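You operate a simulated robot arm through the tools that you are given. There is no shell and no other tool.

You are at the controls of a simulated robot arm. One attempt, no reset.

TASK
Lock the gold tags from the bench away in the orange drawer.
Fine: knob to OPEN, drawer shut, knob back to CLOSED. Where these are worked on the way, their far stop is far enough and under half their travel is too little: orange drawer.

Only the result counts: the job must be done as asked and must still hold three seconds after the hand-in. Knocking over, shifting, dropping, spilling or breaking anything else fails it.

THE ROBOT
A 7-joint arm with a fingered hand, fixed in place. Base frame: the origin is on the floor under the middle of its stand, x ahead of it, y to its left, z up. Readings come in cm, degrees, newtons and seconds.
It reaches about 133.3 cm from its shoulder. Its first joint turns from -69.0 to 172.0 degrees. Payload 5 kg.
Tool frame: the origin (TCP) lies between the finger pads and is the grasp point; the fingertips stand 3.2 cm ahead of it; z points along the fingers, y is the line along which they close. The gripper opens to 16 cm; its body begins 8.9 cm behind the TCP. The gripper is a hand of 3 fingers: y runs from the thumb to the fingers, the wrist lies at [0, 0, -25.2] in the tool frame, and closing takes about 1.5 s.
Orientation is that of the tool frame in the base frame, as a unit quaternion [w, x, y, z]. With the fingers straight down and closing along the base's y, the tool's x points along the base's -x, its y along +y and its z along -z.

THE INTERFACE
- The arm moves only by the tool step_arm. Its argument "series" is a list of rows, each an object of numbers (a shift or turn left out is 0, a gripper value left out holds the last): "x", "y", "z": the shift along the base's x, y, z in units of 30 mm (1.0 is 30 mm); "ax", "ay", "az": the turn, a rotation vector about the base's x, y, z in units of 5 degrees (1.0 is 5 degrees); "fingers": the finger opening in m, from 0 to 0.16. In form: [{"x": .., "y": .., "z": .., "ax": .., "ay": .., "az": .., "fingers": ..}, ...]. A call has 1 to 20 rows; each row shifts and turns the commanded pose from where the row before left it. A call with a number of a shift or a turn outside -1 to 1 is refused whole. Each row takes 0.2 s and may step no farther than 5 cm and 8.6 degrees from the row before; otherwise, or with a gripper value out of range, the whole call is refused. Where a pose cannot be reached the arm comes as near as it can. A force on the tool above 40 N (or 10 N above the force at the start of the call, whichever is more), or a blocked arm, ends the call early, and 0.2 s more pass. The fingers move at their own pace (about 10.8 cm/s each) and stop on an object; they squeeze with about 21 N. The grip force told is the motor's: it shows also when the fingers shut on nothing. Time passes only in rows, and 0.2 s behind the last, so rows that do not move let the fingers close. The reply holds the time, the measured pose of the TCP, the force on the tool along the base axes, the opening and the grip force, in the units named above and with some noise, with the torque about the TCP (base axes, N m) and any sound that the robot's microphone picked up, and new pictures: "show" is both (left out), scene, wrist or none.
- Cameras (640 x 400 px; columns grow to the right, rows downward): "scene" is fixed at [40.35, 49.69, 120.46]; the picture's right is [-0.94, -0.35, 0.00], its down [-0.07, 0.18, -0.98] and it looks along [0.35, -0.92, -0.19] (base axes); focal length 348 px, centre (320, 200). "wrist" rides on the gripper at [6.5, -0.4, -11.6] in the tool frame; the picture's right is [0.06, 1.00, 0.00], its down [-0.87, 0.05, -0.49] and it looks along [-0.49, 0.03, 0.87] (tool axes); focal length 261 px, centre (320, 200). There is no depth. A picture from a camera that has moved, and an enlarged one, comes with that camera's place and axes in the base frame and with its lens. The place of the scene camera against the robot may be out by one fixed shift of up to 1.2 cm in any direction.
- slide_trunk(by): slides the trunk up (or, below 0, down) by that many cm; the arm rides with it, the base frame stays. It gives what a move gives, with no picture.
- grasp_type(shape): the hand has 3 fingers and takes this shape, open, in about a second: jaw (thumb against the fingers, like two jaws); tri (thumb and two fingers); tip (a fingertip pinch); poke (one finger out to press); point (the index stretched); flat (the hand flat); cup (the hand cupped); fist (a fist). The gripper value then closes the fingers along that shape, each until it touches; the sizes above hold for jaw. It gives what a move gives, with no picture.
- close_up(camera, box): a new picture of the part [left, top, right, bottom] of that camera's present view, enlarged. The clock stands still meanwhile.
- hand_in(): hands the job in; it is judged then, once.

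Nothing tells you positions but the pictures and the camera data. Unless the task says otherwise, let go and move clear before handing in.

The tools are called after "Emit:" as a command line: name --argument value ..., lists and objects as JSON in quotes. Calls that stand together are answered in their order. step_arm: Moves the arm, as the interface text tells. Its arguments: {"type":"object","properties":{"series":{"type":"array","items":{"type":"object","properties":{"x":{"type":"number"},"y":{"type":"number"},"z":{"type":"number"},"ax":{"type":"number"},"ay":{"type":"number"},"az":{"type":"number"},"fingers":{"type":"number"}}}},"show":{"type":"string","enum":["both","scene","wrist","none"]}},"required":["series"]} The other tools are called the same way: slide_trunk (by) moves the trunk up or down; grasp_type (shape) gives the hand a shape; close_up (camera, box) takes an enlarged picture of a part of a camera's view; hand_in () hands the job in.

At the start:

```text
t: 0.0
tcp_pos: [70.28, -38.33, 107.0]
tcp_rot: [0.001, 0.0, 1.0, 0.0]
contact_force: [0.5, 0.6, -0.4]
torque: [0.02, 0.02, 0.04]
width: 16.03
finger_force: 0.1
shape: jaw
trunk travel left (down, up): [-52.5, 41.5]
```

scene: 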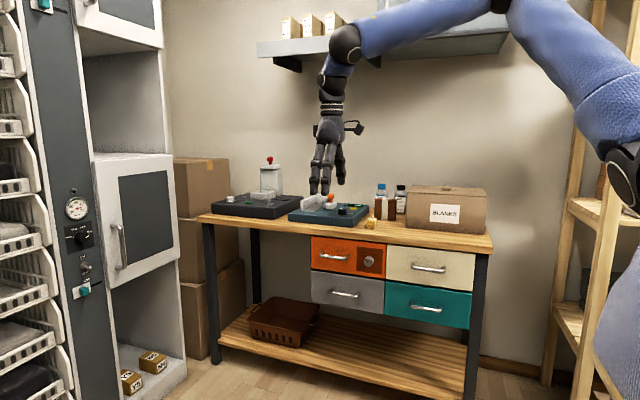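
wrist: 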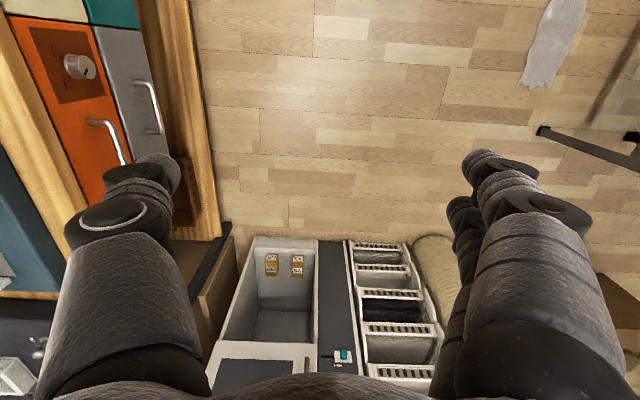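

I see a workbench with drawers (orange one with a knob at the upper left as seen from the scene camera), trays on the bench and small items near the edge. I'll enlarge the picture to find the gold tags, the handle and the knob.

Emit:
close_up --camera "scene" --box '[280, 170, 420, 258]'

Emit:
close_up --camera "scene" --box '[300, 225, 400, 287]'

Emit:
close_up --camera "scene" --box '[190, 140, 510, 340]'

Emit:
close_up --camera "wrist" --box '[0, 0, 220, 138]'

```text
4.55 times, centred on (350, 214) of scene
camera zoom: at [40.35, 49.69, 120.46], right [-0.94, -0.35, 0.0], down [-0.07, 0.18, -0.98], along [0.35, -0.92, -0.19], focal length 1583 px, centre (184, 136)
```

zoom: 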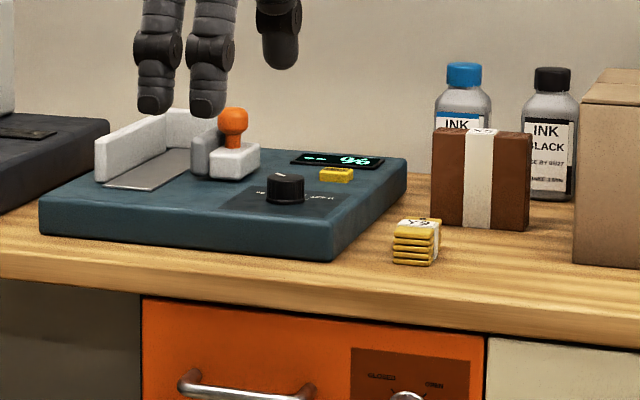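

```text
6.40 times, centred on (350, 256) of scene
camera zoom: at [40.35, 49.69, 120.46], right [-0.94, -0.35, 0.0], down [-0.07, 0.18, -0.98], along [0.35, -0.92, -0.19], focal length 2229 px, centre (128, -158)
```

zoom: 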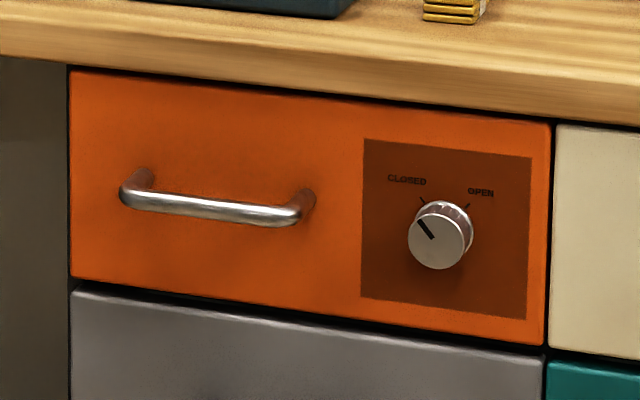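

```text
2.00 times, centred on (350, 240) of scene
camera zoom: at [40.35, 49.69, 120.46], right [-0.94, -0.35, 0.0], down [-0.07, 0.18, -0.98], along [0.35, -0.92, -0.19], focal length 696 px, centre (260, 120)
```

zoom: 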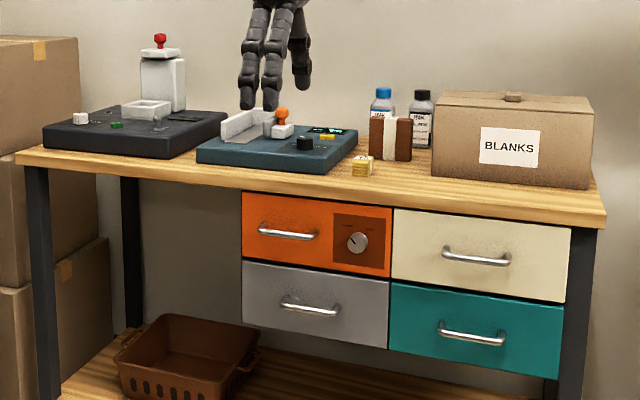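

```text
2.90 times, centred on (110, 69) of wrist
camera zoom: at [63.66, -38.71, 118.74], right [-0.06, 1.0, 0.0], down [0.87, 0.05, 0.49], along [0.49, 0.03, -0.87], focal length 756 px, centre (929, 580)
```

zoom: 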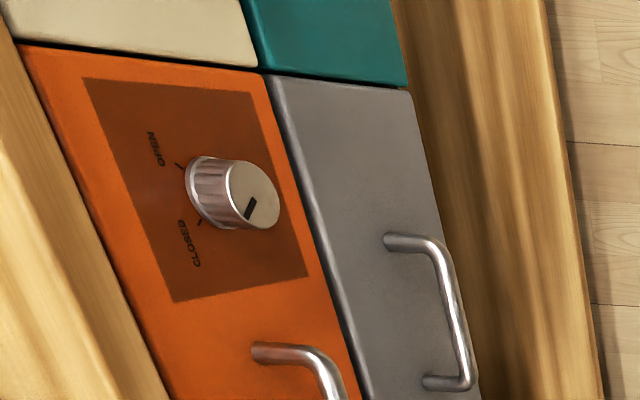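

The orange drawer's face lies near y≈-80 (x 62–93, z 64–78), with its knob near [68, -77, 70.6] and its handle around x≈82, z≈72. A gold stack sits on the bench near [70, -88, 82]. I'll look closer at the gold things before moving.

Emit:
close_up --camera "scene" --box '[340, 200, 390, 231]'

Emit:
close_up --camera "scene" --box '[100, 330, 200, 400]'

Emit:
close_up --camera "scene" --box '[200, 150, 300, 220]'

Emit:
close_up --camera "scene" --box '[250, 0, 380, 80]'

```text
12.80 times, centred on (365, 216) of scene
camera zoom: at [40.35, 49.69, 120.46], right [-0.94, -0.35, 0.0], down [-0.07, 0.18, -0.98], along [0.35, -0.92, -0.19], focal length 4458 px, centre (-256, 2)
```

zoom: 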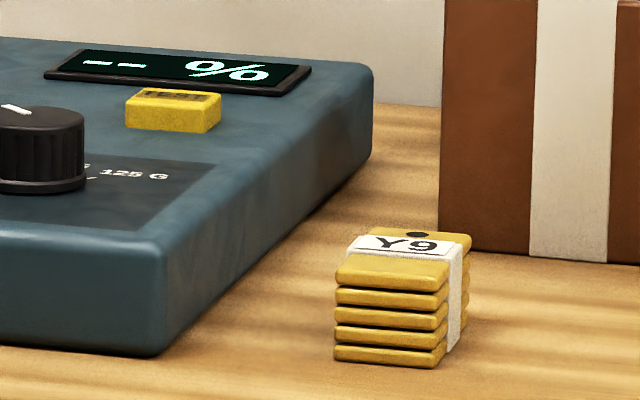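

```text
5.71 times, centred on (150, 365) of scene
camera zoom: at [40.35, 49.69, 120.46], right [-0.94, -0.35, 0.0], down [-0.07, 0.18, -0.98], along [0.35, -0.92, -0.19], focal length 1990 px, centre (1291, -743)
```

zoom: 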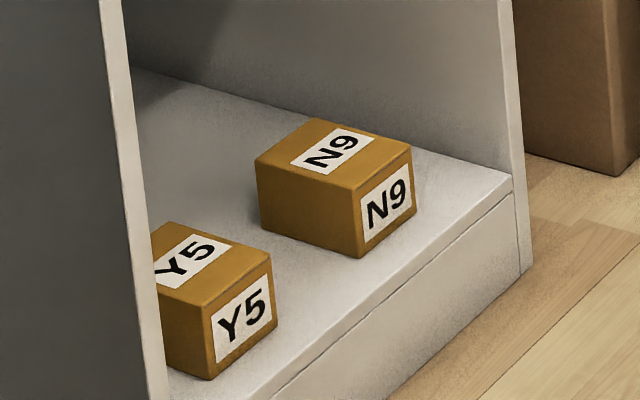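

```text
5.71 times, centred on (250, 185) of scene
camera zoom: at [40.35, 49.69, 120.46], right [-0.94, -0.35, 0.0], down [-0.07, 0.18, -0.98], along [0.35, -0.92, -0.19], focal length 1990 px, centre (720, 286)
```

zoom: 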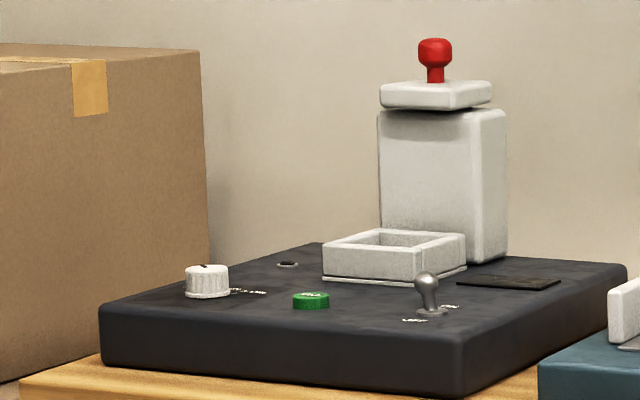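

```text
4.92 times, centred on (315, 40) of scene
camera zoom: at [40.35, 49.69, 120.46], right [-0.94, -0.35, 0.0], down [-0.07, 0.18, -0.98], along [0.35, -0.92, -0.19], focal length 1714 px, centre (345, 988)
```

zoom: 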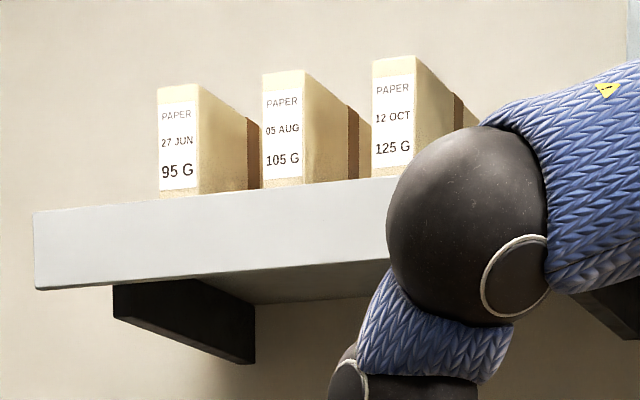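

The gold tags are one banded stack, "Y9", sitting axis-aligned at about x 68–71, y -92 to -87 on the bench top (z≈82). The gold spot on the scale is only a button. First I'll turn the hand to face the drawers (fingers along -y) and lower it to knob height, well in front of the bench.

Emit:
step_arm --series '[{"ax": -1, "z": -0.674, "x": -0.042}, {"ax": -1, "z": -0.674, "x": -0.042}, {"ax": -1, "z": -0.674, "x": -0.042}, {"ax": -1, "z": -0.674, "x": -0.042}, {"ax": -1, "z": -0.674, "x": -0.042}, {"ax": -1, "z": -0.674, "x": -0.042}, {"ax": -1, "z": -0.674, "x": -0.042}, {"ax": -1, "z": -0.674, "x": -0.042}, {"ax": -1, "z": -0.674, "x": -0.042}, {"ax": -1, "z": -0.674, "x": -0.042}, {"ax": -1, "z": -0.674, "x": -0.042}, {"ax": -1, "z": -0.674, "x": -0.042}, {"ax": -1, "z": -0.674, "x": -0.042}, {"ax": -1, "z": -0.674, "x": -0.042}, {"ax": -1, "z": -0.674, "x": -0.042}, {"ax": -1, "z": -0.674, "x": -0.042}, {"ax": -1, "z": -0.674, "x": -0.042}, {"ax": -1, "z": -0.674, "x": -0.042}, {}, {}]'

```text
t: 4.2
tcp_pos: [61.24, -73.13, 75.3]
tcp_rot: [0.019, -0.014, 0.835, -0.549]
contact_force: [0.4, 0.3, 0.2]
torque: [-0.01, 0.01, 0.0]
width: 15.98
finger_force: 0.0
shape: jaw
out of reach, approached as far as the arm can: row 6, 7, 8, 9, 10, 11, 12, 13, 14, 15, 16, 17, 18
trunk travel left (down, up): [-52.5, 41.5]
camera wrist: at [54.08, -62.84, 80.21], right [-0.07, 0.39, -0.92], down [0.85, 0.51, 0.16], along [0.53, -0.77, -0.37], focal length 261 px, centre (320, 200)
```

scene: 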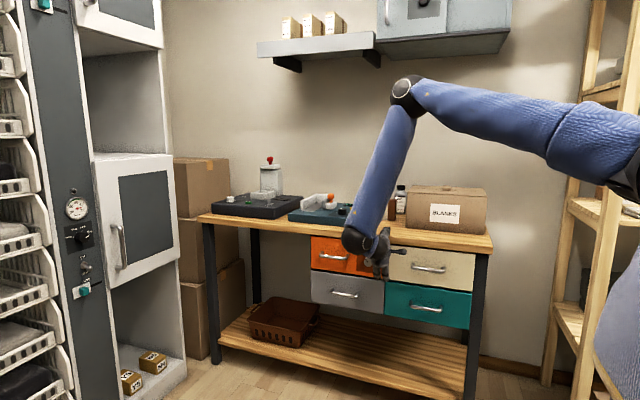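
wrist: 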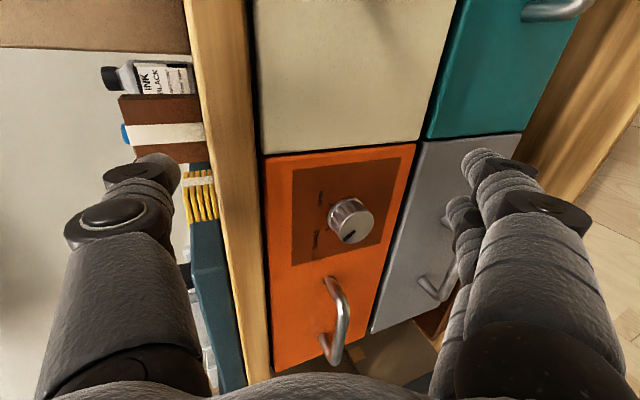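

The arm could not reach that pose at this trunk height and came close to the drawers instead (TCP [61, -73, 75]), touching nothing. I'll narrow the fingers and test a small retreat to learn how the commanded pose behaves.

Emit:
step_arm --series '[{"fingers": 0.07}, {"y": 0.5}, {"y": 0.5}, {}]' --show "scene"

```text
t: 5.2
tcp_pos: [61.09, -73.06, 75.24]
tcp_rot: [0.019, -0.014, 0.835, -0.549]
contact_force: [-0.1, 0.0, 0.5]
torque: [0.02, 0.01, 0.01]
width: 7.1
finger_force: 0.1
shape: jaw
out of reach, approached as far as the arm can: row 2, 3
trunk travel left (down, up): [-52.5, 41.5]
```

scene: 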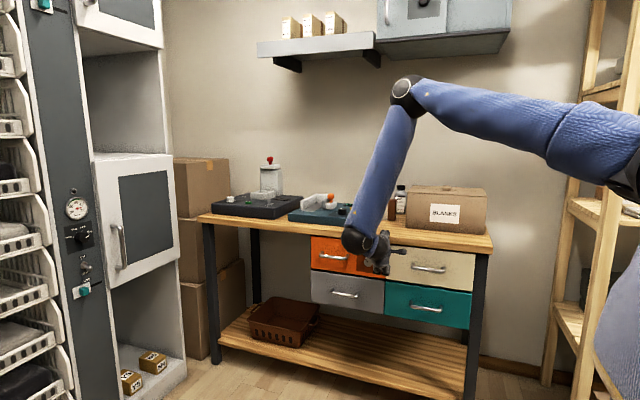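

The pose held. I'll make one tiny probing move to see whether the commanded pose now follows the reached pose.

Emit:
step_arm --series '[{"x": -0.2, "z": 0.2}]' --show "none"

```text
t: 5.6
tcp_pos: [60.67, -74.23, 75.47]
tcp_rot: [0.017, -0.012, 0.83, -0.558]
contact_force: [-0.7, 0.5, 0.2]
torque: [-0.01, -0.05, 0.0]
width: 7.08
finger_force: 0.1
shape: jaw
out of reach, approached as far as the arm can: row 1
trunk travel left (down, up): [-52.5, 41.5]
```

The commanded pose stays absolute, so I'll walk it back by undoing the tilt and raising, a few rows at a time.

Emit:
step_arm --series '[{"ax": 1, "z": 0.4}, {"ax": 1, "z": 0.4}, {"ax": 1, "z": 0.4}, {"ax": 1, "z": 0.4}]' --show "scene"

```text
t: 6.6
tcp_pos: [60.56, -74.22, 80.26]
tcp_rot: [0.018, -0.009, 0.913, -0.407]
contact_force: [-0.9, -0.3, 0.2]
torque: [-0.01, -0.03, -0.03]
width: 7.04
finger_force: 0.0
shape: jaw
trunk travel left (down, up): [-52.5, 41.5]
```

scene: 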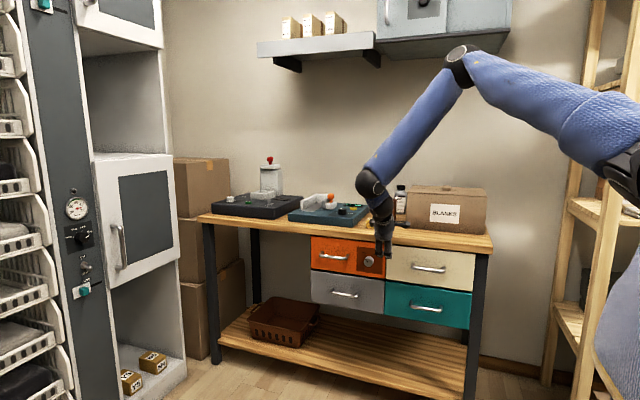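

The commanded pose does follow the reached one. Now I'll back away from the bench along +y.

Emit:
step_arm --series '[{"y": 0.7}, {"y": 0.7}, {"y": 0.7}, {"y": 0.7}, {"y": 0.7}, {"y": 0.7}]' --show "scene"

```text
t: 8.0
tcp_pos: [60.75, -61.49, 80.5]
tcp_rot: [0.017, -0.009, 0.913, -0.407]
contact_force: [0.7, 0.2, 0.3]
torque: [0.0, -0.01, 0.04]
width: 7.05
finger_force: 0.1
shape: jaw
trunk travel left (down, up): [-52.5, 41.5]
```

scene: 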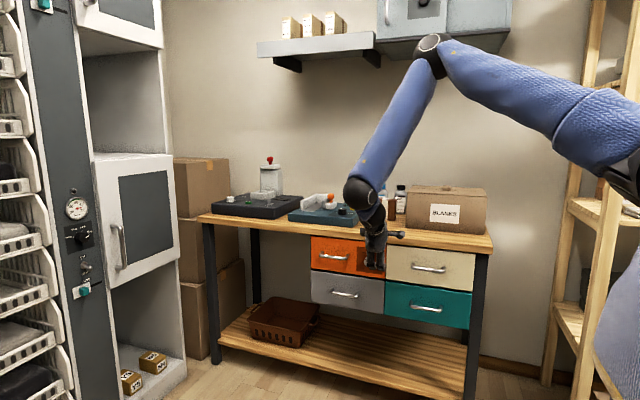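

Clear of the bench now. I'll lower the trunk so the forearm can come in flatter for the front approach.

Emit:
slide_trunk --by -30

Emit:
step_arm --series '[{"z": 1}, {"z": 1}, {"z": 1}, {"z": 1}]'

```text
t: 11.0
tcp_pos: [60.67, -61.53, 50.44]
tcp_rot: [0.018, -0.009, 0.912, -0.409]
contact_force: [0.3, 0.4, 0.6]
torque: [-0.02, 0.03, 0.03]
width: 7.07
finger_force: 0.0
shape: jaw
trunk travel left (down, up): [-22.5, 71.5]
```

```text
t: 12.0
tcp_pos: [60.97, -61.54, 62.53]
tcp_rot: [0.018, -0.01, 0.912, -0.409]
contact_force: [-0.1, 0.3, 0.1]
torque: [0.01, 0.03, -0.03]
width: 7.05
finger_force: 0.0
shape: jaw
trunk travel left (down, up): [-22.5, 71.5]
camera wrist: at [53.91, -53.28, 70.58], right [-0.06, 0.66, -0.75], down [0.85, 0.43, 0.31], along [0.52, -0.61, -0.59], focal length 261 px, centre (320, 200)
```

scene: 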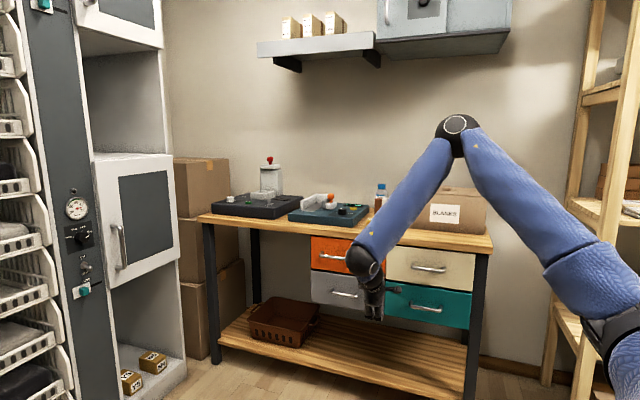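
wrist: 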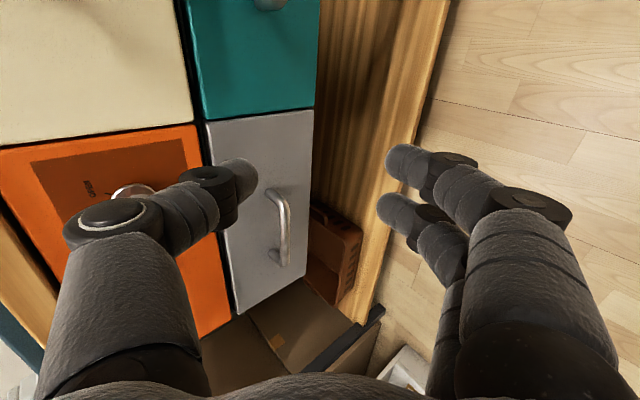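

Now I'll try tilting gradually towards facing the drawer, with small steps and checks.

Emit:
step_arm --series '[{"z": 0.7, "ax": -0.5}, {"z": 0.7, "ax": -0.5}, {"z": 0.7, "ax": -0.5}, {"z": 0.7, "ax": -0.5}]' --show "none"

Emit:
step_arm --series '[{"ax": -1}, {"ax": -1}]' --show "none"

Emit:
step_arm --series '[{"ax": -1}, {"ax": -1}]' --show "scene"

```text
t: 13.0
tcp_pos: [59.97, -66.72, 69.6]
tcp_rot: [0.021, -0.014, 0.877, -0.48]
contact_force: [-0.1, -0.2, 0.2]
torque: [-0.02, -0.02, -0.06]
width: 7.04
finger_force: 0.1
shape: jaw
out of reach, approached as far as the arm can: row 2, 3, 4
trunk travel left (down, up): [-22.5, 71.5]
```

```text
t: 13.6
tcp_pos: [59.83, -68.25, 69.3]
tcp_rot: [0.022, -0.015, 0.869, -0.494]
contact_force: [0.1, 0.5, 0.7]
torque: [0.03, -0.01, -0.01]
width: 7.1
finger_force: 0.1
shape: jaw
out of reach, approached as far as the arm can: row 1, 2
trunk travel left (down, up): [-22.5, 71.5]
```

```text
t: 14.2
tcp_pos: [59.35, -75.46, 68.11]
tcp_rot: [0.026, -0.022, 0.829, -0.558]
contact_force: [0.6, -0.5, -1.3]
torque: [-0.03, 0.04, -0.03]
width: 6.94
finger_force: 0.2
shape: jaw
out of reach, approached as far as the arm can: row 1, 2
trunk travel left (down, up): [-22.5, 71.5]
```

scene: 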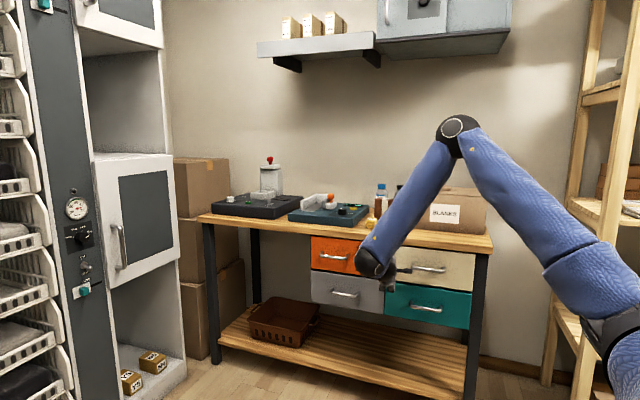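

The tilt keeps running into a wrist limit and drifts toward the drawers, so I'll back off again and look for a better wrist roll in free space.

Emit:
step_arm --series '[{"ax": 1, "y": 0.3}, {"ax": 1, "y": 0.5}, {"ax": 1, "y": 0.5}, {"y": 1}, {"y": 1}, {"y": 1}, {"y": 1}]' --show "none"

Emit:
close_up --camera "scene" --box '[300, 90, 640, 400]'

```text
t: 15.8
tcp_pos: [59.05, -61.91, 67.76]
tcp_rot: [0.028, -0.016, 0.894, -0.448]
contact_force: [-0.8, 0.2, 0.1]
torque: [0.02, 0.0, 0.01]
width: 7.05
finger_force: 0.2
shape: jaw
out of reach, approached as far as the arm can: row 6, 7
trunk travel left (down, up): [-22.5, 71.5]
```

```text
1.29 times, centred on (470, 245) of scene
camera zoom: at [40.35, 49.69, 120.46], right [-0.94, -0.35, 0.0], down [-0.07, 0.18, -0.98], along [0.35, -0.92, -0.19], focal length 449 px, centre (126, 142)
```

zoom: 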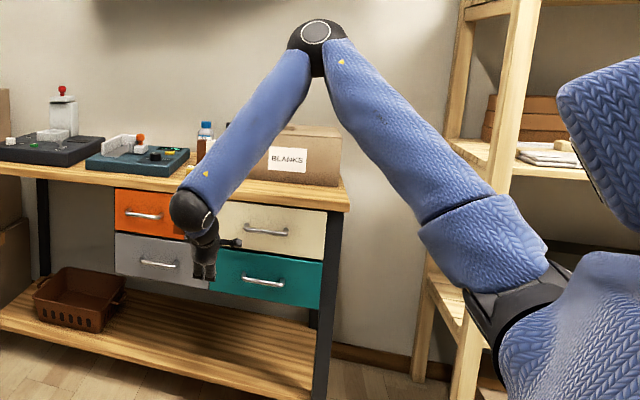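

Backed off. I'll test rolling the hand about its own axis (thumb toward +x, camera going up) to see whether that frees the wrist.

Emit:
step_arm --series '[{"ay": 0.8, "az": 0.6}, {"ay": 0.8, "az": 0.6}, {"ay": 0.8, "az": 0.6}, {"ay": 0.8, "az": 0.6}, {"ay": 0.8, "az": 0.6}, {"ay": 0.8, "az": 0.6}]' --show "none"

```text
t: 17.2
tcp_pos: [58.88, -62.27, 67.75]
tcp_rot: [-0.091, -0.246, 0.862, -0.434]
contact_force: [-1.0, 0.3, 0.5]
torque: [0.02, 0.01, -0.05]
width: 7.0
finger_force: 0.1
shape: jaw
out of reach, approached as far as the arm can: row 1
trunk travel left (down, up): [-22.5, 71.5]
```

That roll direction works. I'll continue the roll to about 90°.

Emit:
step_arm --series '[{"ay": 0.8, "az": 0.6}, {"ay": 0.8, "az": 0.6}, {"ay": 0.8, "az": 0.6}, {"ay": 0.8, "az": 0.6}, {"ay": 0.8, "az": 0.6}, {"ay": 0.8, "az": 0.6}]' --show "none"

Emit:
step_arm --series '[{"ay": 0.8, "az": 0.6}, {"ay": 0.8, "az": 0.6}, {"ay": 0.8, "az": 0.6}, {"ay": 0.8, "az": 0.6}, {"ay": 0.8, "az": 0.6}, {"ay": 0.8, "az": 0.6}]'

```text
t: 18.6
tcp_pos: [58.98, -62.32, 67.74]
tcp_rot: [-0.199, -0.462, 0.776, -0.381]
contact_force: [0.4, 0.5, 0.4]
torque: [-0.02, -0.03, 0.0]
width: 7.02
finger_force: 0.0
shape: jaw
trunk travel left (down, up): [-22.5, 71.5]
```

```text
t: 20.0
tcp_pos: [59.09, -62.27, 67.83]
tcp_rot: [0.294, 0.645, -0.636, 0.304]
contact_force: [0.6, 0.5, 0.4]
torque: [0.0, -0.02, -0.01]
width: 7.01
finger_force: 0.0
shape: jaw
trunk travel left (down, up): [-22.5, 71.5]
camera wrist: at [59.18, -57.62, 80.28], right [-1.0, -0.06, 0.04], down [-0.07, 0.93, -0.35], along [-0.02, -0.35, -0.94], focal length 261 px, centre (320, 200)
```

scene: 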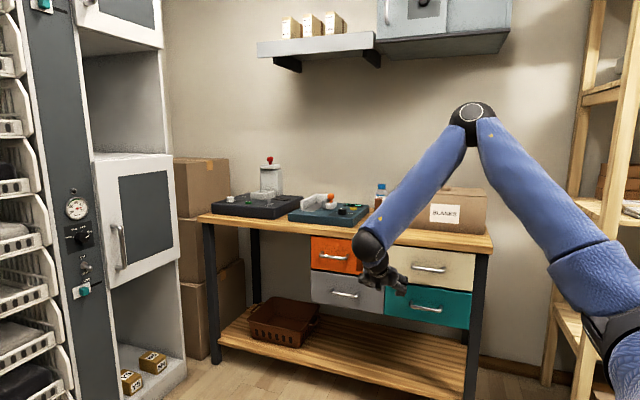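
wrist: 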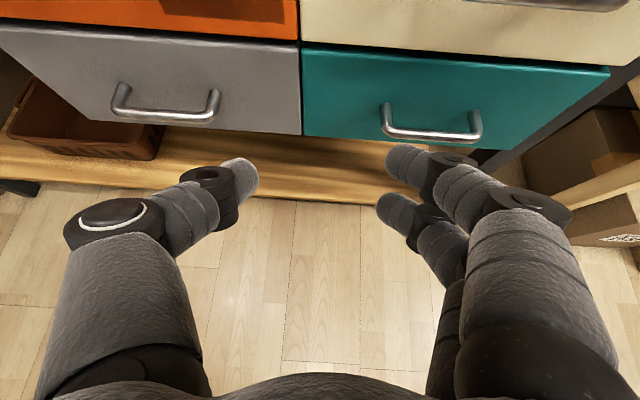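

This roll (camera above, thumb at +x) is free of the limit. Now I'll tilt up to point straight at the drawer.

Emit:
step_arm --series '[{"ax": -1}, {"ax": -1}, {"ax": -1}, {"ax": -1}]' --show "none"

Emit:
step_arm --series '[{"ax": -1, "y": 0.3}, {"ax": -1, "y": 0.3}, {"ax": -1, "y": 0.3}, {"ax": -1, "y": 0.3}]'

```text
t: 21.0
tcp_pos: [58.93, -62.29, 67.75]
tcp_rot: [0.306, 0.639, -0.63, 0.318]
contact_force: [-0.1, 0.8, -0.3]
torque: [-0.02, -0.01, -0.01]
width: 7.01
finger_force: 0.1
shape: jaw
out of reach, approached as far as the arm can: row 2, 3, 4
trunk travel left (down, up): [-22.5, 71.5]
```

```text
t: 22.0
tcp_pos: [58.48, -65.15, 66.92]
tcp_rot: [0.322, 0.631, -0.618, 0.34]
contact_force: [-0.1, -0.2, 0.3]
torque: [0.02, 0.01, 0.04]
width: 7.03
finger_force: 0.0
shape: jaw
out of reach, approached as far as the arm can: row 1, 2, 3, 4
trunk travel left (down, up): [-22.5, 71.5]
camera wrist: at [58.47, -59.1, 78.93], right [-1.0, -0.06, 0.04], down [-0.07, 0.89, -0.44], along [0.0, -0.45, -0.9], focal length 261 px, centre (320, 200)
```

scene: 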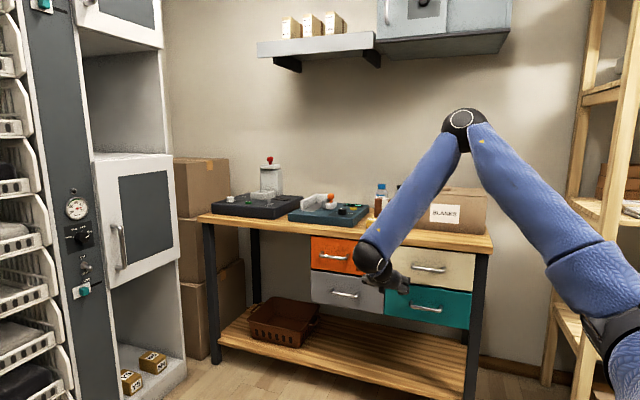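
wrist: 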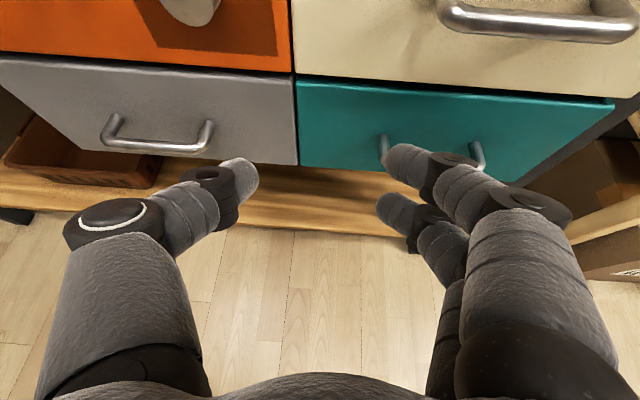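

The limit seems to come from folding the arm too tightly, not from the wrist. I'll move the hand farther out in +x, still well in front of the handles, and tilt there.

Emit:
step_arm --series '[{"x": 1}, {"x": 1}, {"x": 1}, {"x": 1}, {"x": 1}, {"x": 1}, {"x": 1}, {"x": 1}]' --show "none"

Emit:
step_arm --series '[{"ax": -1}, {"ax": -1}, {"ax": -1}, {"ax": -1}]'

```text
t: 23.8
tcp_pos: [81.27, -69.4, 65.45]
tcp_rot: [0.317, 0.634, -0.617, 0.341]
contact_force: [-0.6, -0.3, 0.1]
torque: [0.03, 0.03, 0.04]
width: 7.0
finger_force: 0.0
shape: jaw
out of reach, approached as far as the arm can: row 2, 3, 4, 5, 6, 7, 8
trunk travel left (down, up): [-22.5, 71.5]
```

```text
t: 24.6
tcp_pos: [79.79, -76.57, 63.92]
tcp_rot: [0.379, 0.601, -0.576, 0.405]
contact_force: [-3.5, 36.4, -5.8]
torque: [-0.05, -0.28, -1.52]
width: 6.94
finger_force: 0.0
shape: jaw
out of reach, approached as far as the arm can: row 1, 2, 3
trunk travel left (down, up): [-22.5, 71.5]
stopped in row 3: the force on the tool passed its limit at 53 N (the readings are from after the stop); the commanded pose is now the measured one
camera wrist: at [79.69, -68.43, 74.55], right [-1.0, -0.07, 0.05], down [-0.09, 0.78, -0.61], along [0.01, -0.62, -0.79], focal length 261 px, centre (320, 200)
```

scene: 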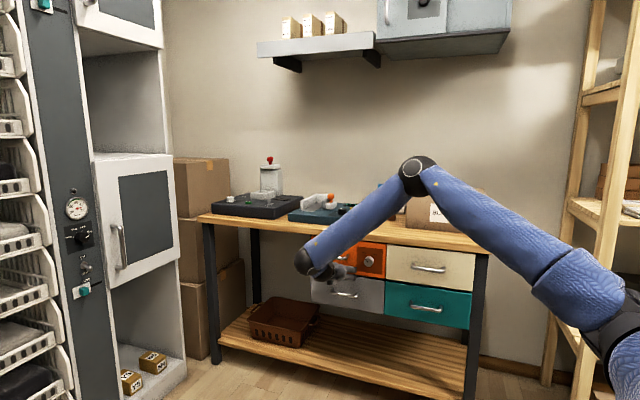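
wrist: 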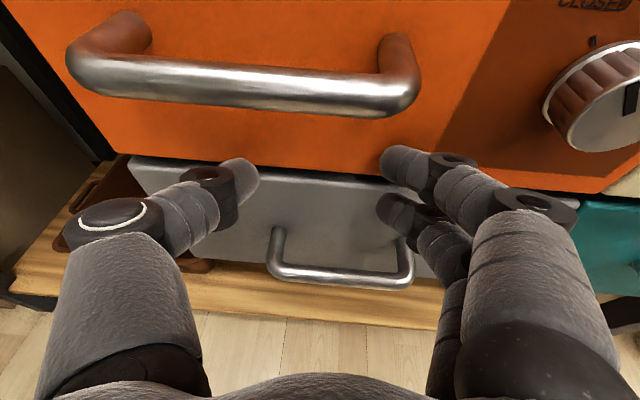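

The fingertips briefly touched a drawer front (about 36 N) because the tilt limit made the arm creep forward; nothing appears moved. I'll back straight off with the hand tilted down again.

Emit:
step_arm --series '[{"y": 0.6}, {"y": 0.6, "ax": 1}, {"y": 0.6, "ax": 1}, {"y": 0.6, "ax": 1}, {"y": 0.5, "ax": 1}, {"ax": 0.5}]'

```text
t: 26.0
tcp_pos: [79.61, -69.52, 63.81]
tcp_rot: [0.255, 0.662, -0.644, 0.285]
contact_force: [0.4, 0.4, 0.5]
torque: [0.01, 0.0, -0.03]
width: 6.99
finger_force: 0.1
shape: jaw
out of reach, approached as far as the arm can: row 1
trunk travel left (down, up): [-22.5, 71.5]
camera wrist: at [79.41, -65.92, 76.82], right [-1.0, -0.08, 0.02], down [-0.09, 0.96, -0.27], along [0.01, -0.27, -0.96], focal length 261 px, centre (320, 200)
```

scene: 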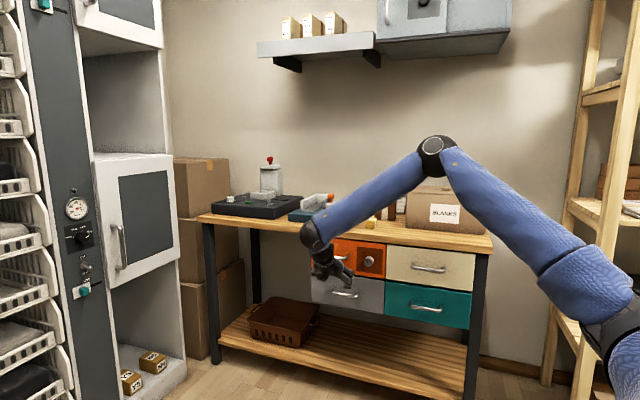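
wrist: 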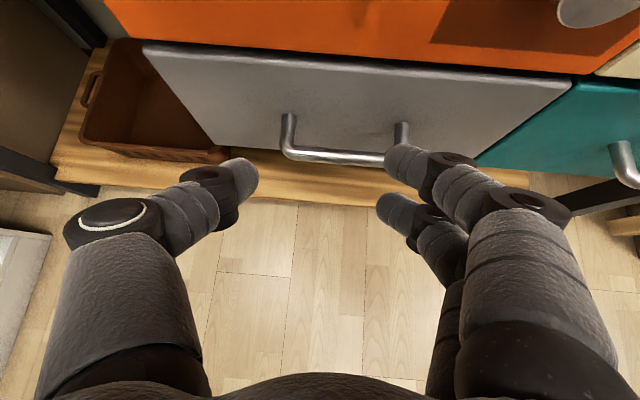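

Backed off cleanly. Next I'll move to x≈68 at y≈-60 and test yawing the hand toward +x, which should line it up better with the forearm and allow a flatter pitch.

Emit:
step_arm --series '[{"y": 0.8, "x": -0.8}, {"y": 0.8, "x": -0.8}, {"y": 0.8, "x": -0.8}, {"x": -0.8}, {"x": -0.6}, {"az": 1}, {"az": 1}, {"az": 1}, {"az": 1}, {"az": 1}]' --show "none"

```text
t: 28.2
tcp_pos: [68.11, -62.41, 63.9]
tcp_rot: [0.188, 0.786, -0.485, 0.334]
contact_force: [-0.1, 0.1, 0.8]
torque: [-0.01, 0.0, 0.0]
width: 7.0
finger_force: 0.1
shape: jaw
trunk travel left (down, up): [-22.5, 71.5]
```

Emit:
step_arm --series '[{"ax": -0.875, "ay": -0.48}, {"ax": -0.875, "ay": -0.48}, {"ax": -0.875, "ay": -0.48}, {"ax": -0.875, "ay": -0.48}]' --show "none"

```text
t: 29.2
tcp_pos: [68.01, -62.57, 63.89]
tcp_rot: [0.264, 0.717, -0.442, 0.469]
contact_force: [-0.1, -0.5, -0.4]
torque: [0.01, 0.01, 0.01]
width: 7.0
finger_force: 0.0
shape: jaw
trunk travel left (down, up): [-22.5, 71.5]
```

Yawed like this the limit opens up. I'll continue raising to level.

Emit:
step_arm --series '[{"ax": -0.875, "ay": -0.48}, {"ax": -0.875, "ay": -0.48}, {"ax": -0.875, "ay": -0.48}, {"ax": -0.875, "ay": -0.48}, {"ax": -0.875, "ay": -0.48}]'

```text
t: 30.2
tcp_pos: [72.74, -74.86, 66.62]
tcp_rot: [0.323, 0.635, -0.385, 0.587]
contact_force: [-0.6, 41.4, -1.0]
torque: [-0.56, -0.01, -1.4]
width: 6.29
finger_force: 0.1
shape: jaw
out of reach, approached as far as the arm can: row 1, 2, 3, 4, 5
trunk travel left (down, up): [-22.5, 71.5]
stopped in row 5: the force on the tool passed its limit at 67 N (the readings are from after the stop); the commanded pose is now the measured one
camera wrist: at [67.39, -65.26, 74.46], right [-0.86, -0.5, 0.02], down [-0.3, 0.49, -0.82], along [0.4, -0.71, -0.58], focal length 261 px, centre (320, 200)
```

scene: 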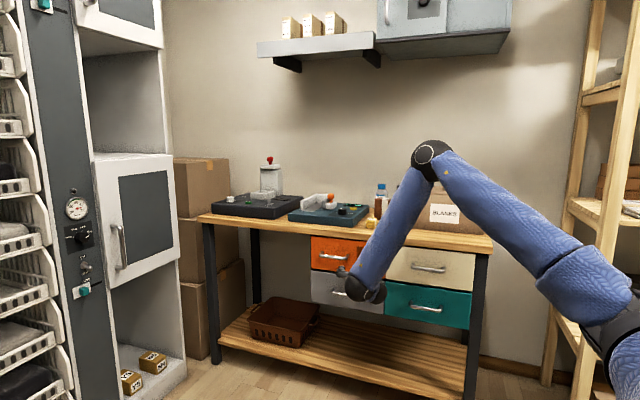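
wrist: 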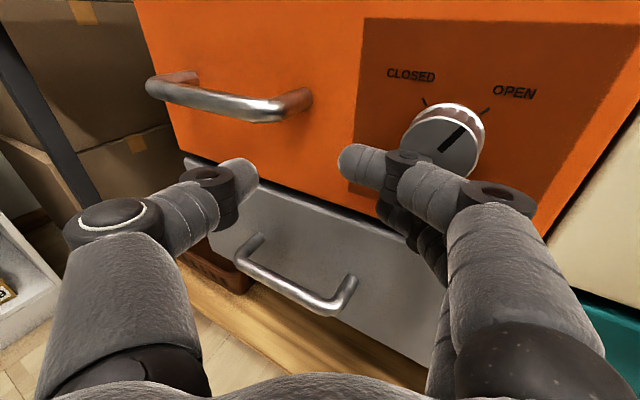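

The arm crept forward again when the pose ran out of reach and touched the front at about 40 N. I'll inspect the knob and drawer before doing anything else.

Emit:
close_up --camera "wrist" --box '[340, 40, 560, 180]'

Emit:
close_up --camera "scene" --box '[300, 225, 400, 310]'

```text
2.86 times, centred on (450, 110) of wrist
camera zoom: at [67.39, -65.26, 74.46], right [-0.86, -0.5, 0.02], down [-0.3, 0.49, -0.82], along [0.4, -0.71, -0.58], focal length 745 px, centre (-51, 457)
```

zoom: 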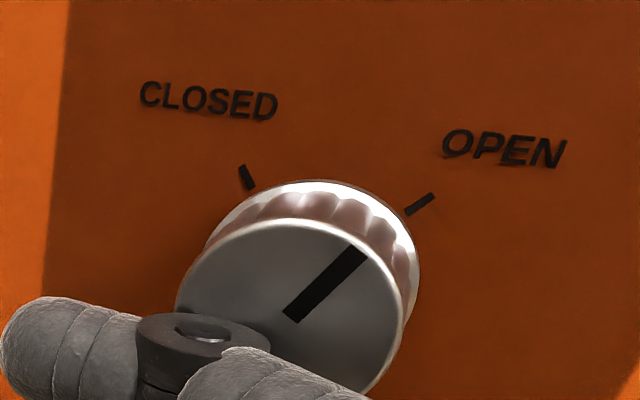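

```text
4.71 times, centred on (350, 268) of scene
camera zoom: at [40.35, 49.69, 120.46], right [-0.94, -0.35, 0.0], down [-0.07, 0.18, -0.98], along [0.35, -0.92, -0.19], focal length 1639 px, centre (179, -118)
```

zoom: 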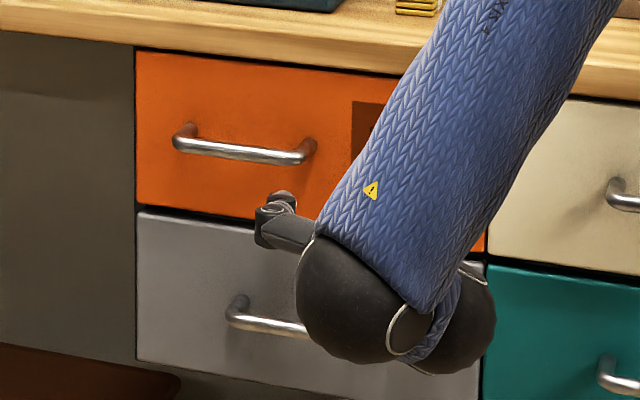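

The knob pointer now reads near OPEN: the passing finger seems to have turned it that way, which is the direction I needed. I'll back off gently in small steps, pitching the hand down and away from the knob.

Emit:
step_arm --series '[{"y": 0.3, "ax": 0.44, "ay": 0.24}, {"y": 0.6, "ax": 0.6, "ay": 0.33}, {"y": 0.6, "ax": 0.6, "ay": 0.33}]'

```text
t: 31.0
tcp_pos: [72.59, -70.48, 66.61]
tcp_rot: [0.293, 0.679, -0.414, 0.531]
contact_force: [0.6, -1.1, -0.6]
torque: [0.02, 0.02, -0.01]
width: 6.99
finger_force: 0.1
shape: jaw
trunk travel left (down, up): [-22.5, 71.5]
camera wrist: at [68.01, -62.23, 76.06], right [-0.87, -0.5, 0.02], down [-0.36, 0.6, -0.71], along [0.34, -0.62, -0.7], focal length 261 px, centre (320, 200)
```

scene: 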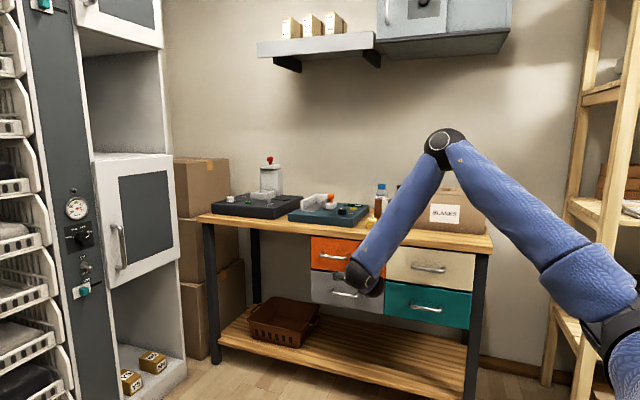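
wrist: 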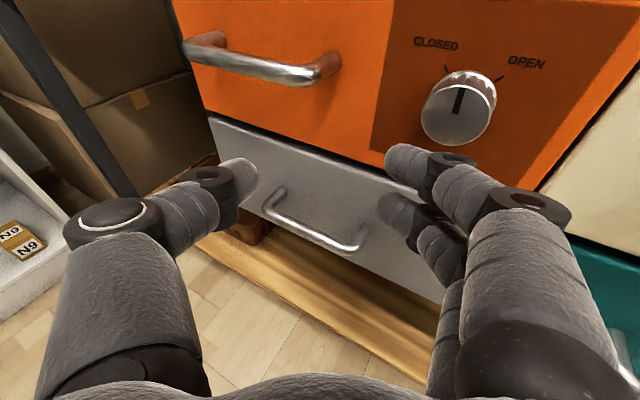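

The pointer is back near the middle after the retreat, so the knob moves easily; I'll turn it properly with a grip. I'll go to a safe pose (pitch about -40°, no yaw, in front of the knob) and measure it.

Emit:
step_arm --series '[{"y": 0.6, "ax": 0.875, "ay": 0.48}, {"y": 0.6, "ax": 0.875, "ay": 0.48}, {"y": 0.6, "ax": 0.875, "ay": 0.48}, {"y": 0.6, "ax": 0.875, "ay": 0.48}, {"y": 0.4, "ax": 0.875, "ay": 0.48}, {"az": -1, "z": 0.5, "x": -0.3}, {"az": -1, "z": 0.5, "x": -0.3}, {"az": -1, "z": 0.5, "x": -0.3}, {"az": -1, "z": 0.5, "x": -0.3}, {"az": -1, "z": 0.5, "x": -0.3}, {"az": -0.9}]'

```text
t: 33.4
tcp_pos: [67.64, -63.75, 73.49]
tcp_rot: [-0.281, -0.63, 0.656, -0.307]
contact_force: [-0.7, 0.7, -0.3]
torque: [0.01, 0.04, 0.0]
width: 6.96
finger_force: 0.0
shape: jaw
out of reach, approached as far as the arm can: row 11
trunk travel left (down, up): [-22.5, 71.5]
camera wrist: at [67.56, -59.14, 86.14], right [-1.0, -0.02, 0.0], down [-0.02, 0.94, -0.34], along [0.01, -0.34, -0.94], focal length 261 px, centre (320, 200)
```

scene: 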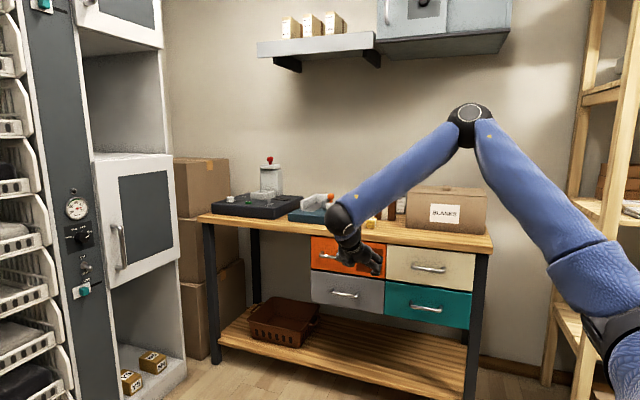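
wrist: 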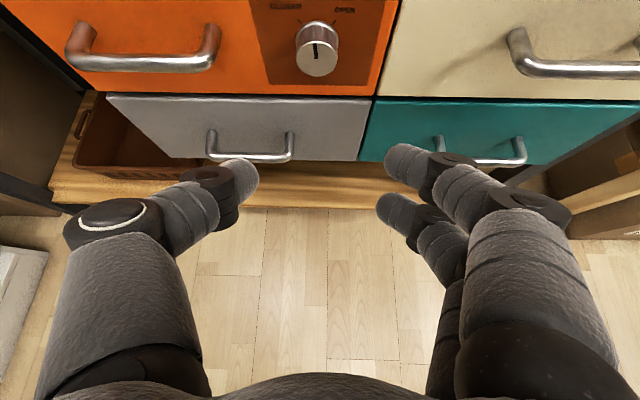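

Emit:
close_up --camera "wrist" --box '[40, 0, 360, 200]'

Emit:
close_up --camera "wrist" --box '[270, 0, 370, 90]'

```text
2.00 times, centred on (200, 100) of wrist
camera zoom: at [67.56, -59.14, 86.14], right [-1.0, -0.02, 0.0], down [-0.02, 0.94, -0.34], along [0.01, -0.34, -0.94], focal length 521 px, centre (560, 400)
```

zoom: 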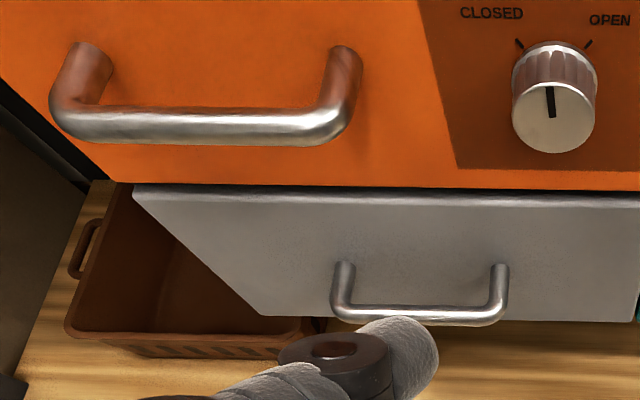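

```text
4.44 times, centred on (320, 45) of wrist
camera zoom: at [67.56, -59.14, 86.14], right [-1.0, -0.02, 0.0], down [-0.02, 0.94, -0.34], along [0.01, -0.34, -0.94], focal length 1158 px, centre (320, 889)
```

zoom: 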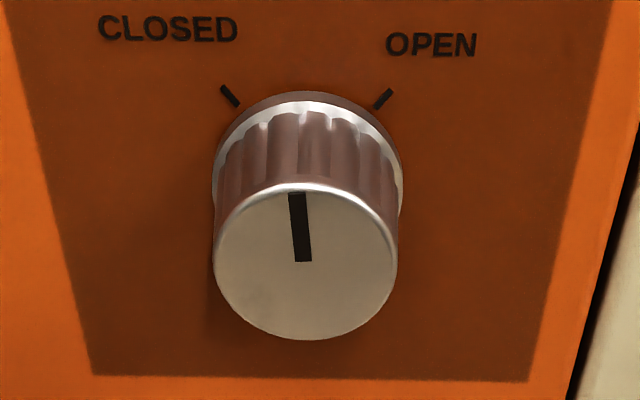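

The pointer stands straight up and the knob is near [68.2, -77 to -79, 70.4], about 3.4 cm across; the handle bar spans x 75.5–87 at y≈-75, z≈71.7. I'll approach the knob with a narrower opening, stopping short to check.

Emit:
step_arm --series '[{"x": 0.05, "y": -0.52, "z": -0.08, "ax": -0.25, "fingers": 0.055}, {"x": 0.05, "y": -0.52, "z": -0.08, "ax": -0.25}, {"x": 0.05, "y": -0.52, "z": -0.08, "ax": -0.25}, {"x": 0.05, "y": -0.52, "z": -0.08, "ax": -0.25}]'

```text
t: 34.4
tcp_pos: [68.41, -69.93, 72.46]
tcp_rot: [-0.315, -0.614, 0.641, -0.336]
contact_force: [-0.6, -0.3, -0.1]
torque: [0.03, -0.01, 0.01]
width: 5.58
finger_force: 0.1
shape: jaw
trunk travel left (down, up): [-22.5, 71.5]
camera wrist: at [68.25, -64.26, 84.58], right [-1.0, -0.02, 0.01], down [-0.02, 0.9, -0.43], along [0.0, -0.43, -0.9], focal length 261 px, centre (320, 200)
```

scene: 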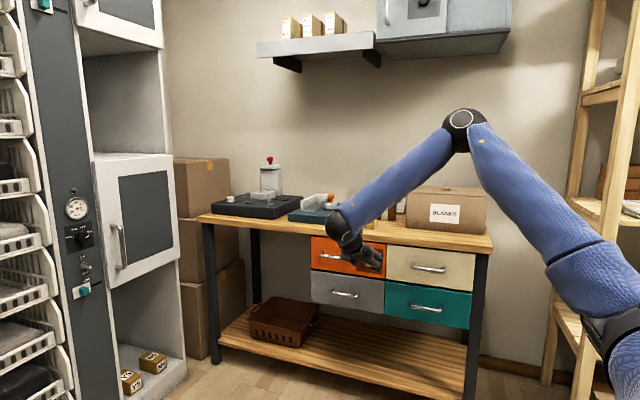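
wrist: 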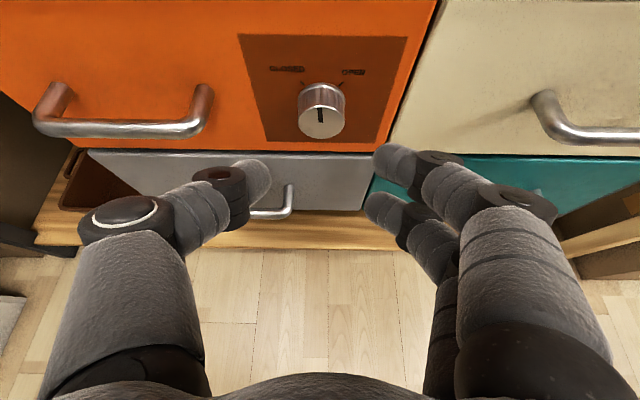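

Alignment looks good: the knob is centred between thumb and fingers. I'll advance the last ~5 cm in small steps.

Emit:
step_arm --series '[{"x": -0.015, "y": -0.4, "z": -0.088, "ax": -0.2}, {"x": -0.015, "y": -0.4, "z": -0.088, "ax": -0.2}, {"x": -0.015, "y": -0.4, "z": -0.088, "ax": -0.2}, {"x": -0.015, "y": -0.3, "z": -0.088, "ax": -0.2}]'

```text
t: 35.4
tcp_pos: [68.21, -74.44, 71.33]
tcp_rot: [-0.336, -0.602, 0.63, -0.358]
contact_force: [0.1, 0.2, -0.1]
torque: [0.01, -0.01, -0.01]
width: 5.52
finger_force: 0.1
shape: jaw
trunk travel left (down, up): [-22.5, 71.5]
camera wrist: at [68.13, -67.82, 83.06], right [-1.0, -0.01, 0.01], down [-0.02, 0.87, -0.49], along [0.0, -0.49, -0.87], focal length 261 px, centre (320, 200)
```

scene: 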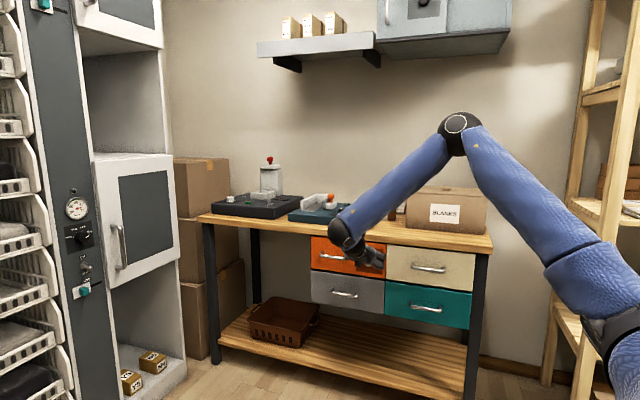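
wrist: 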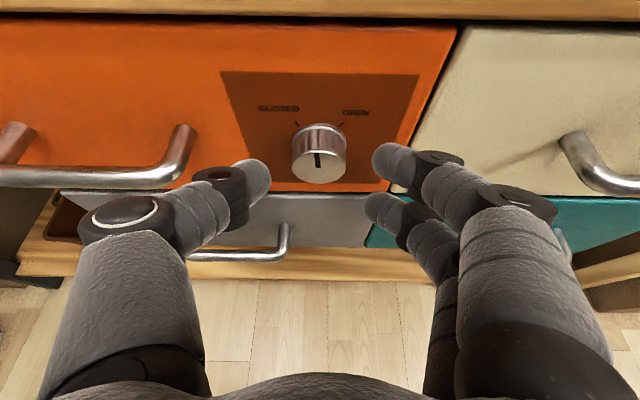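

Nearly there. One more centimetre forward, then close on the knob.

Emit:
step_arm --series '[{"y": -0.2}, {"y": -0.15}, {"fingers": 0.02}, {"fingers": 0.02}, {"fingers": 0.02}, {}, {}, {}]'

```text
t: 37.2
tcp_pos: [68.15, -75.37, 71.42]
tcp_rot: [-0.336, -0.603, 0.629, -0.359]
contact_force: [1.0, -0.2, 0.0]
torque: [-0.01, -0.01, -0.02]
width: 2.05
finger_force: 0.1
shape: jaw
trunk travel left (down, up): [-22.5, 71.5]
camera wrist: at [68.08, -68.83, 83.16], right [-1.0, -0.01, 0.01], down [-0.02, 0.87, -0.49], along [0.0, -0.49, -0.87], focal length 261 px, centre (320, 200)
```

scene: 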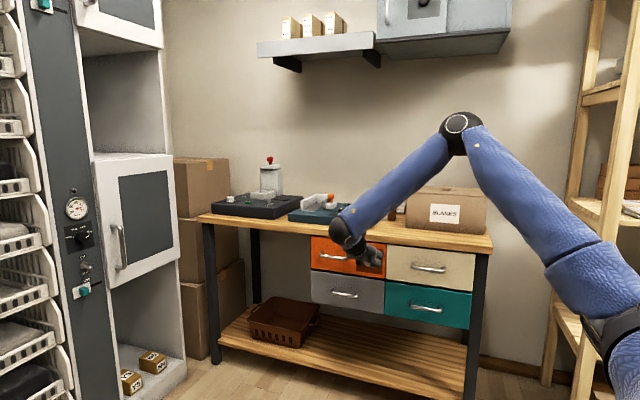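
wrist: 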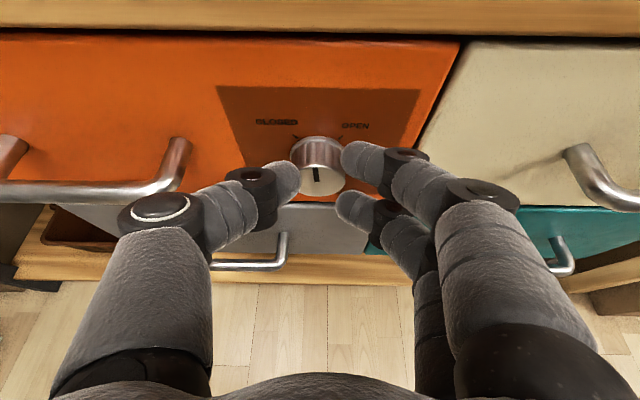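

The fingers aren't touching yet; I'll close further until they grip.

Emit:
step_arm --series '[{"fingers": 0.0}, {}, {}, {}]' --show "wrist"

Emit:
close_up --camera "wrist" --box '[240, 90, 440, 230]'

```text
t: 38.2
tcp_pos: [68.24, -75.32, 71.55]
tcp_rot: [-0.336, -0.603, 0.629, -0.358]
contact_force: [11.3, 6.0, 6.9]
torque: [-0.09, -0.29, 0.42]
width: 0.01
finger_force: 21.5
shape: jaw
trunk travel left (down, up): [-22.5, 71.5]
camera wrist: at [68.18, -68.7, 83.25], right [-1.0, -0.02, 0.01], down [-0.02, 0.87, -0.49], along [0.0, -0.49, -0.87], focal length 261 px, centre (320, 200)
```

wrist: 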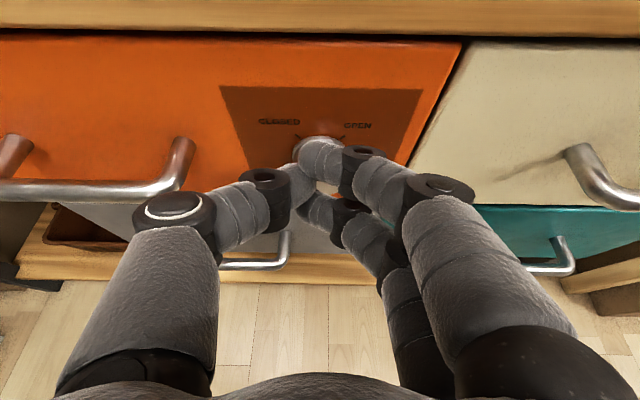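

```text
2.86 times, centred on (340, 160) of wrist
camera zoom: at [68.18, -68.7, 83.25], right [-1.0, -0.02, 0.01], down [-0.02, 0.87, -0.49], along [0.0, -0.49, -0.87], focal length 745 px, centre (263, 314)
```

zoom: 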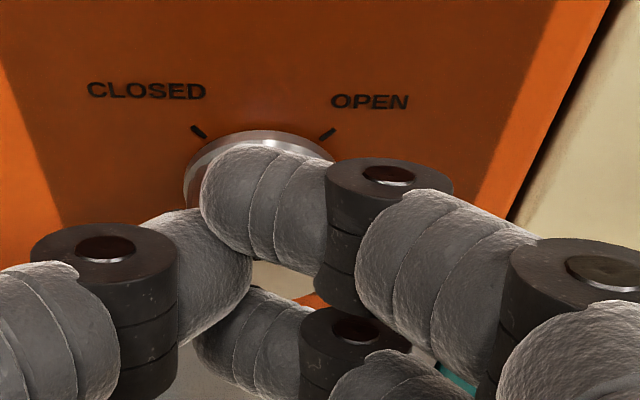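

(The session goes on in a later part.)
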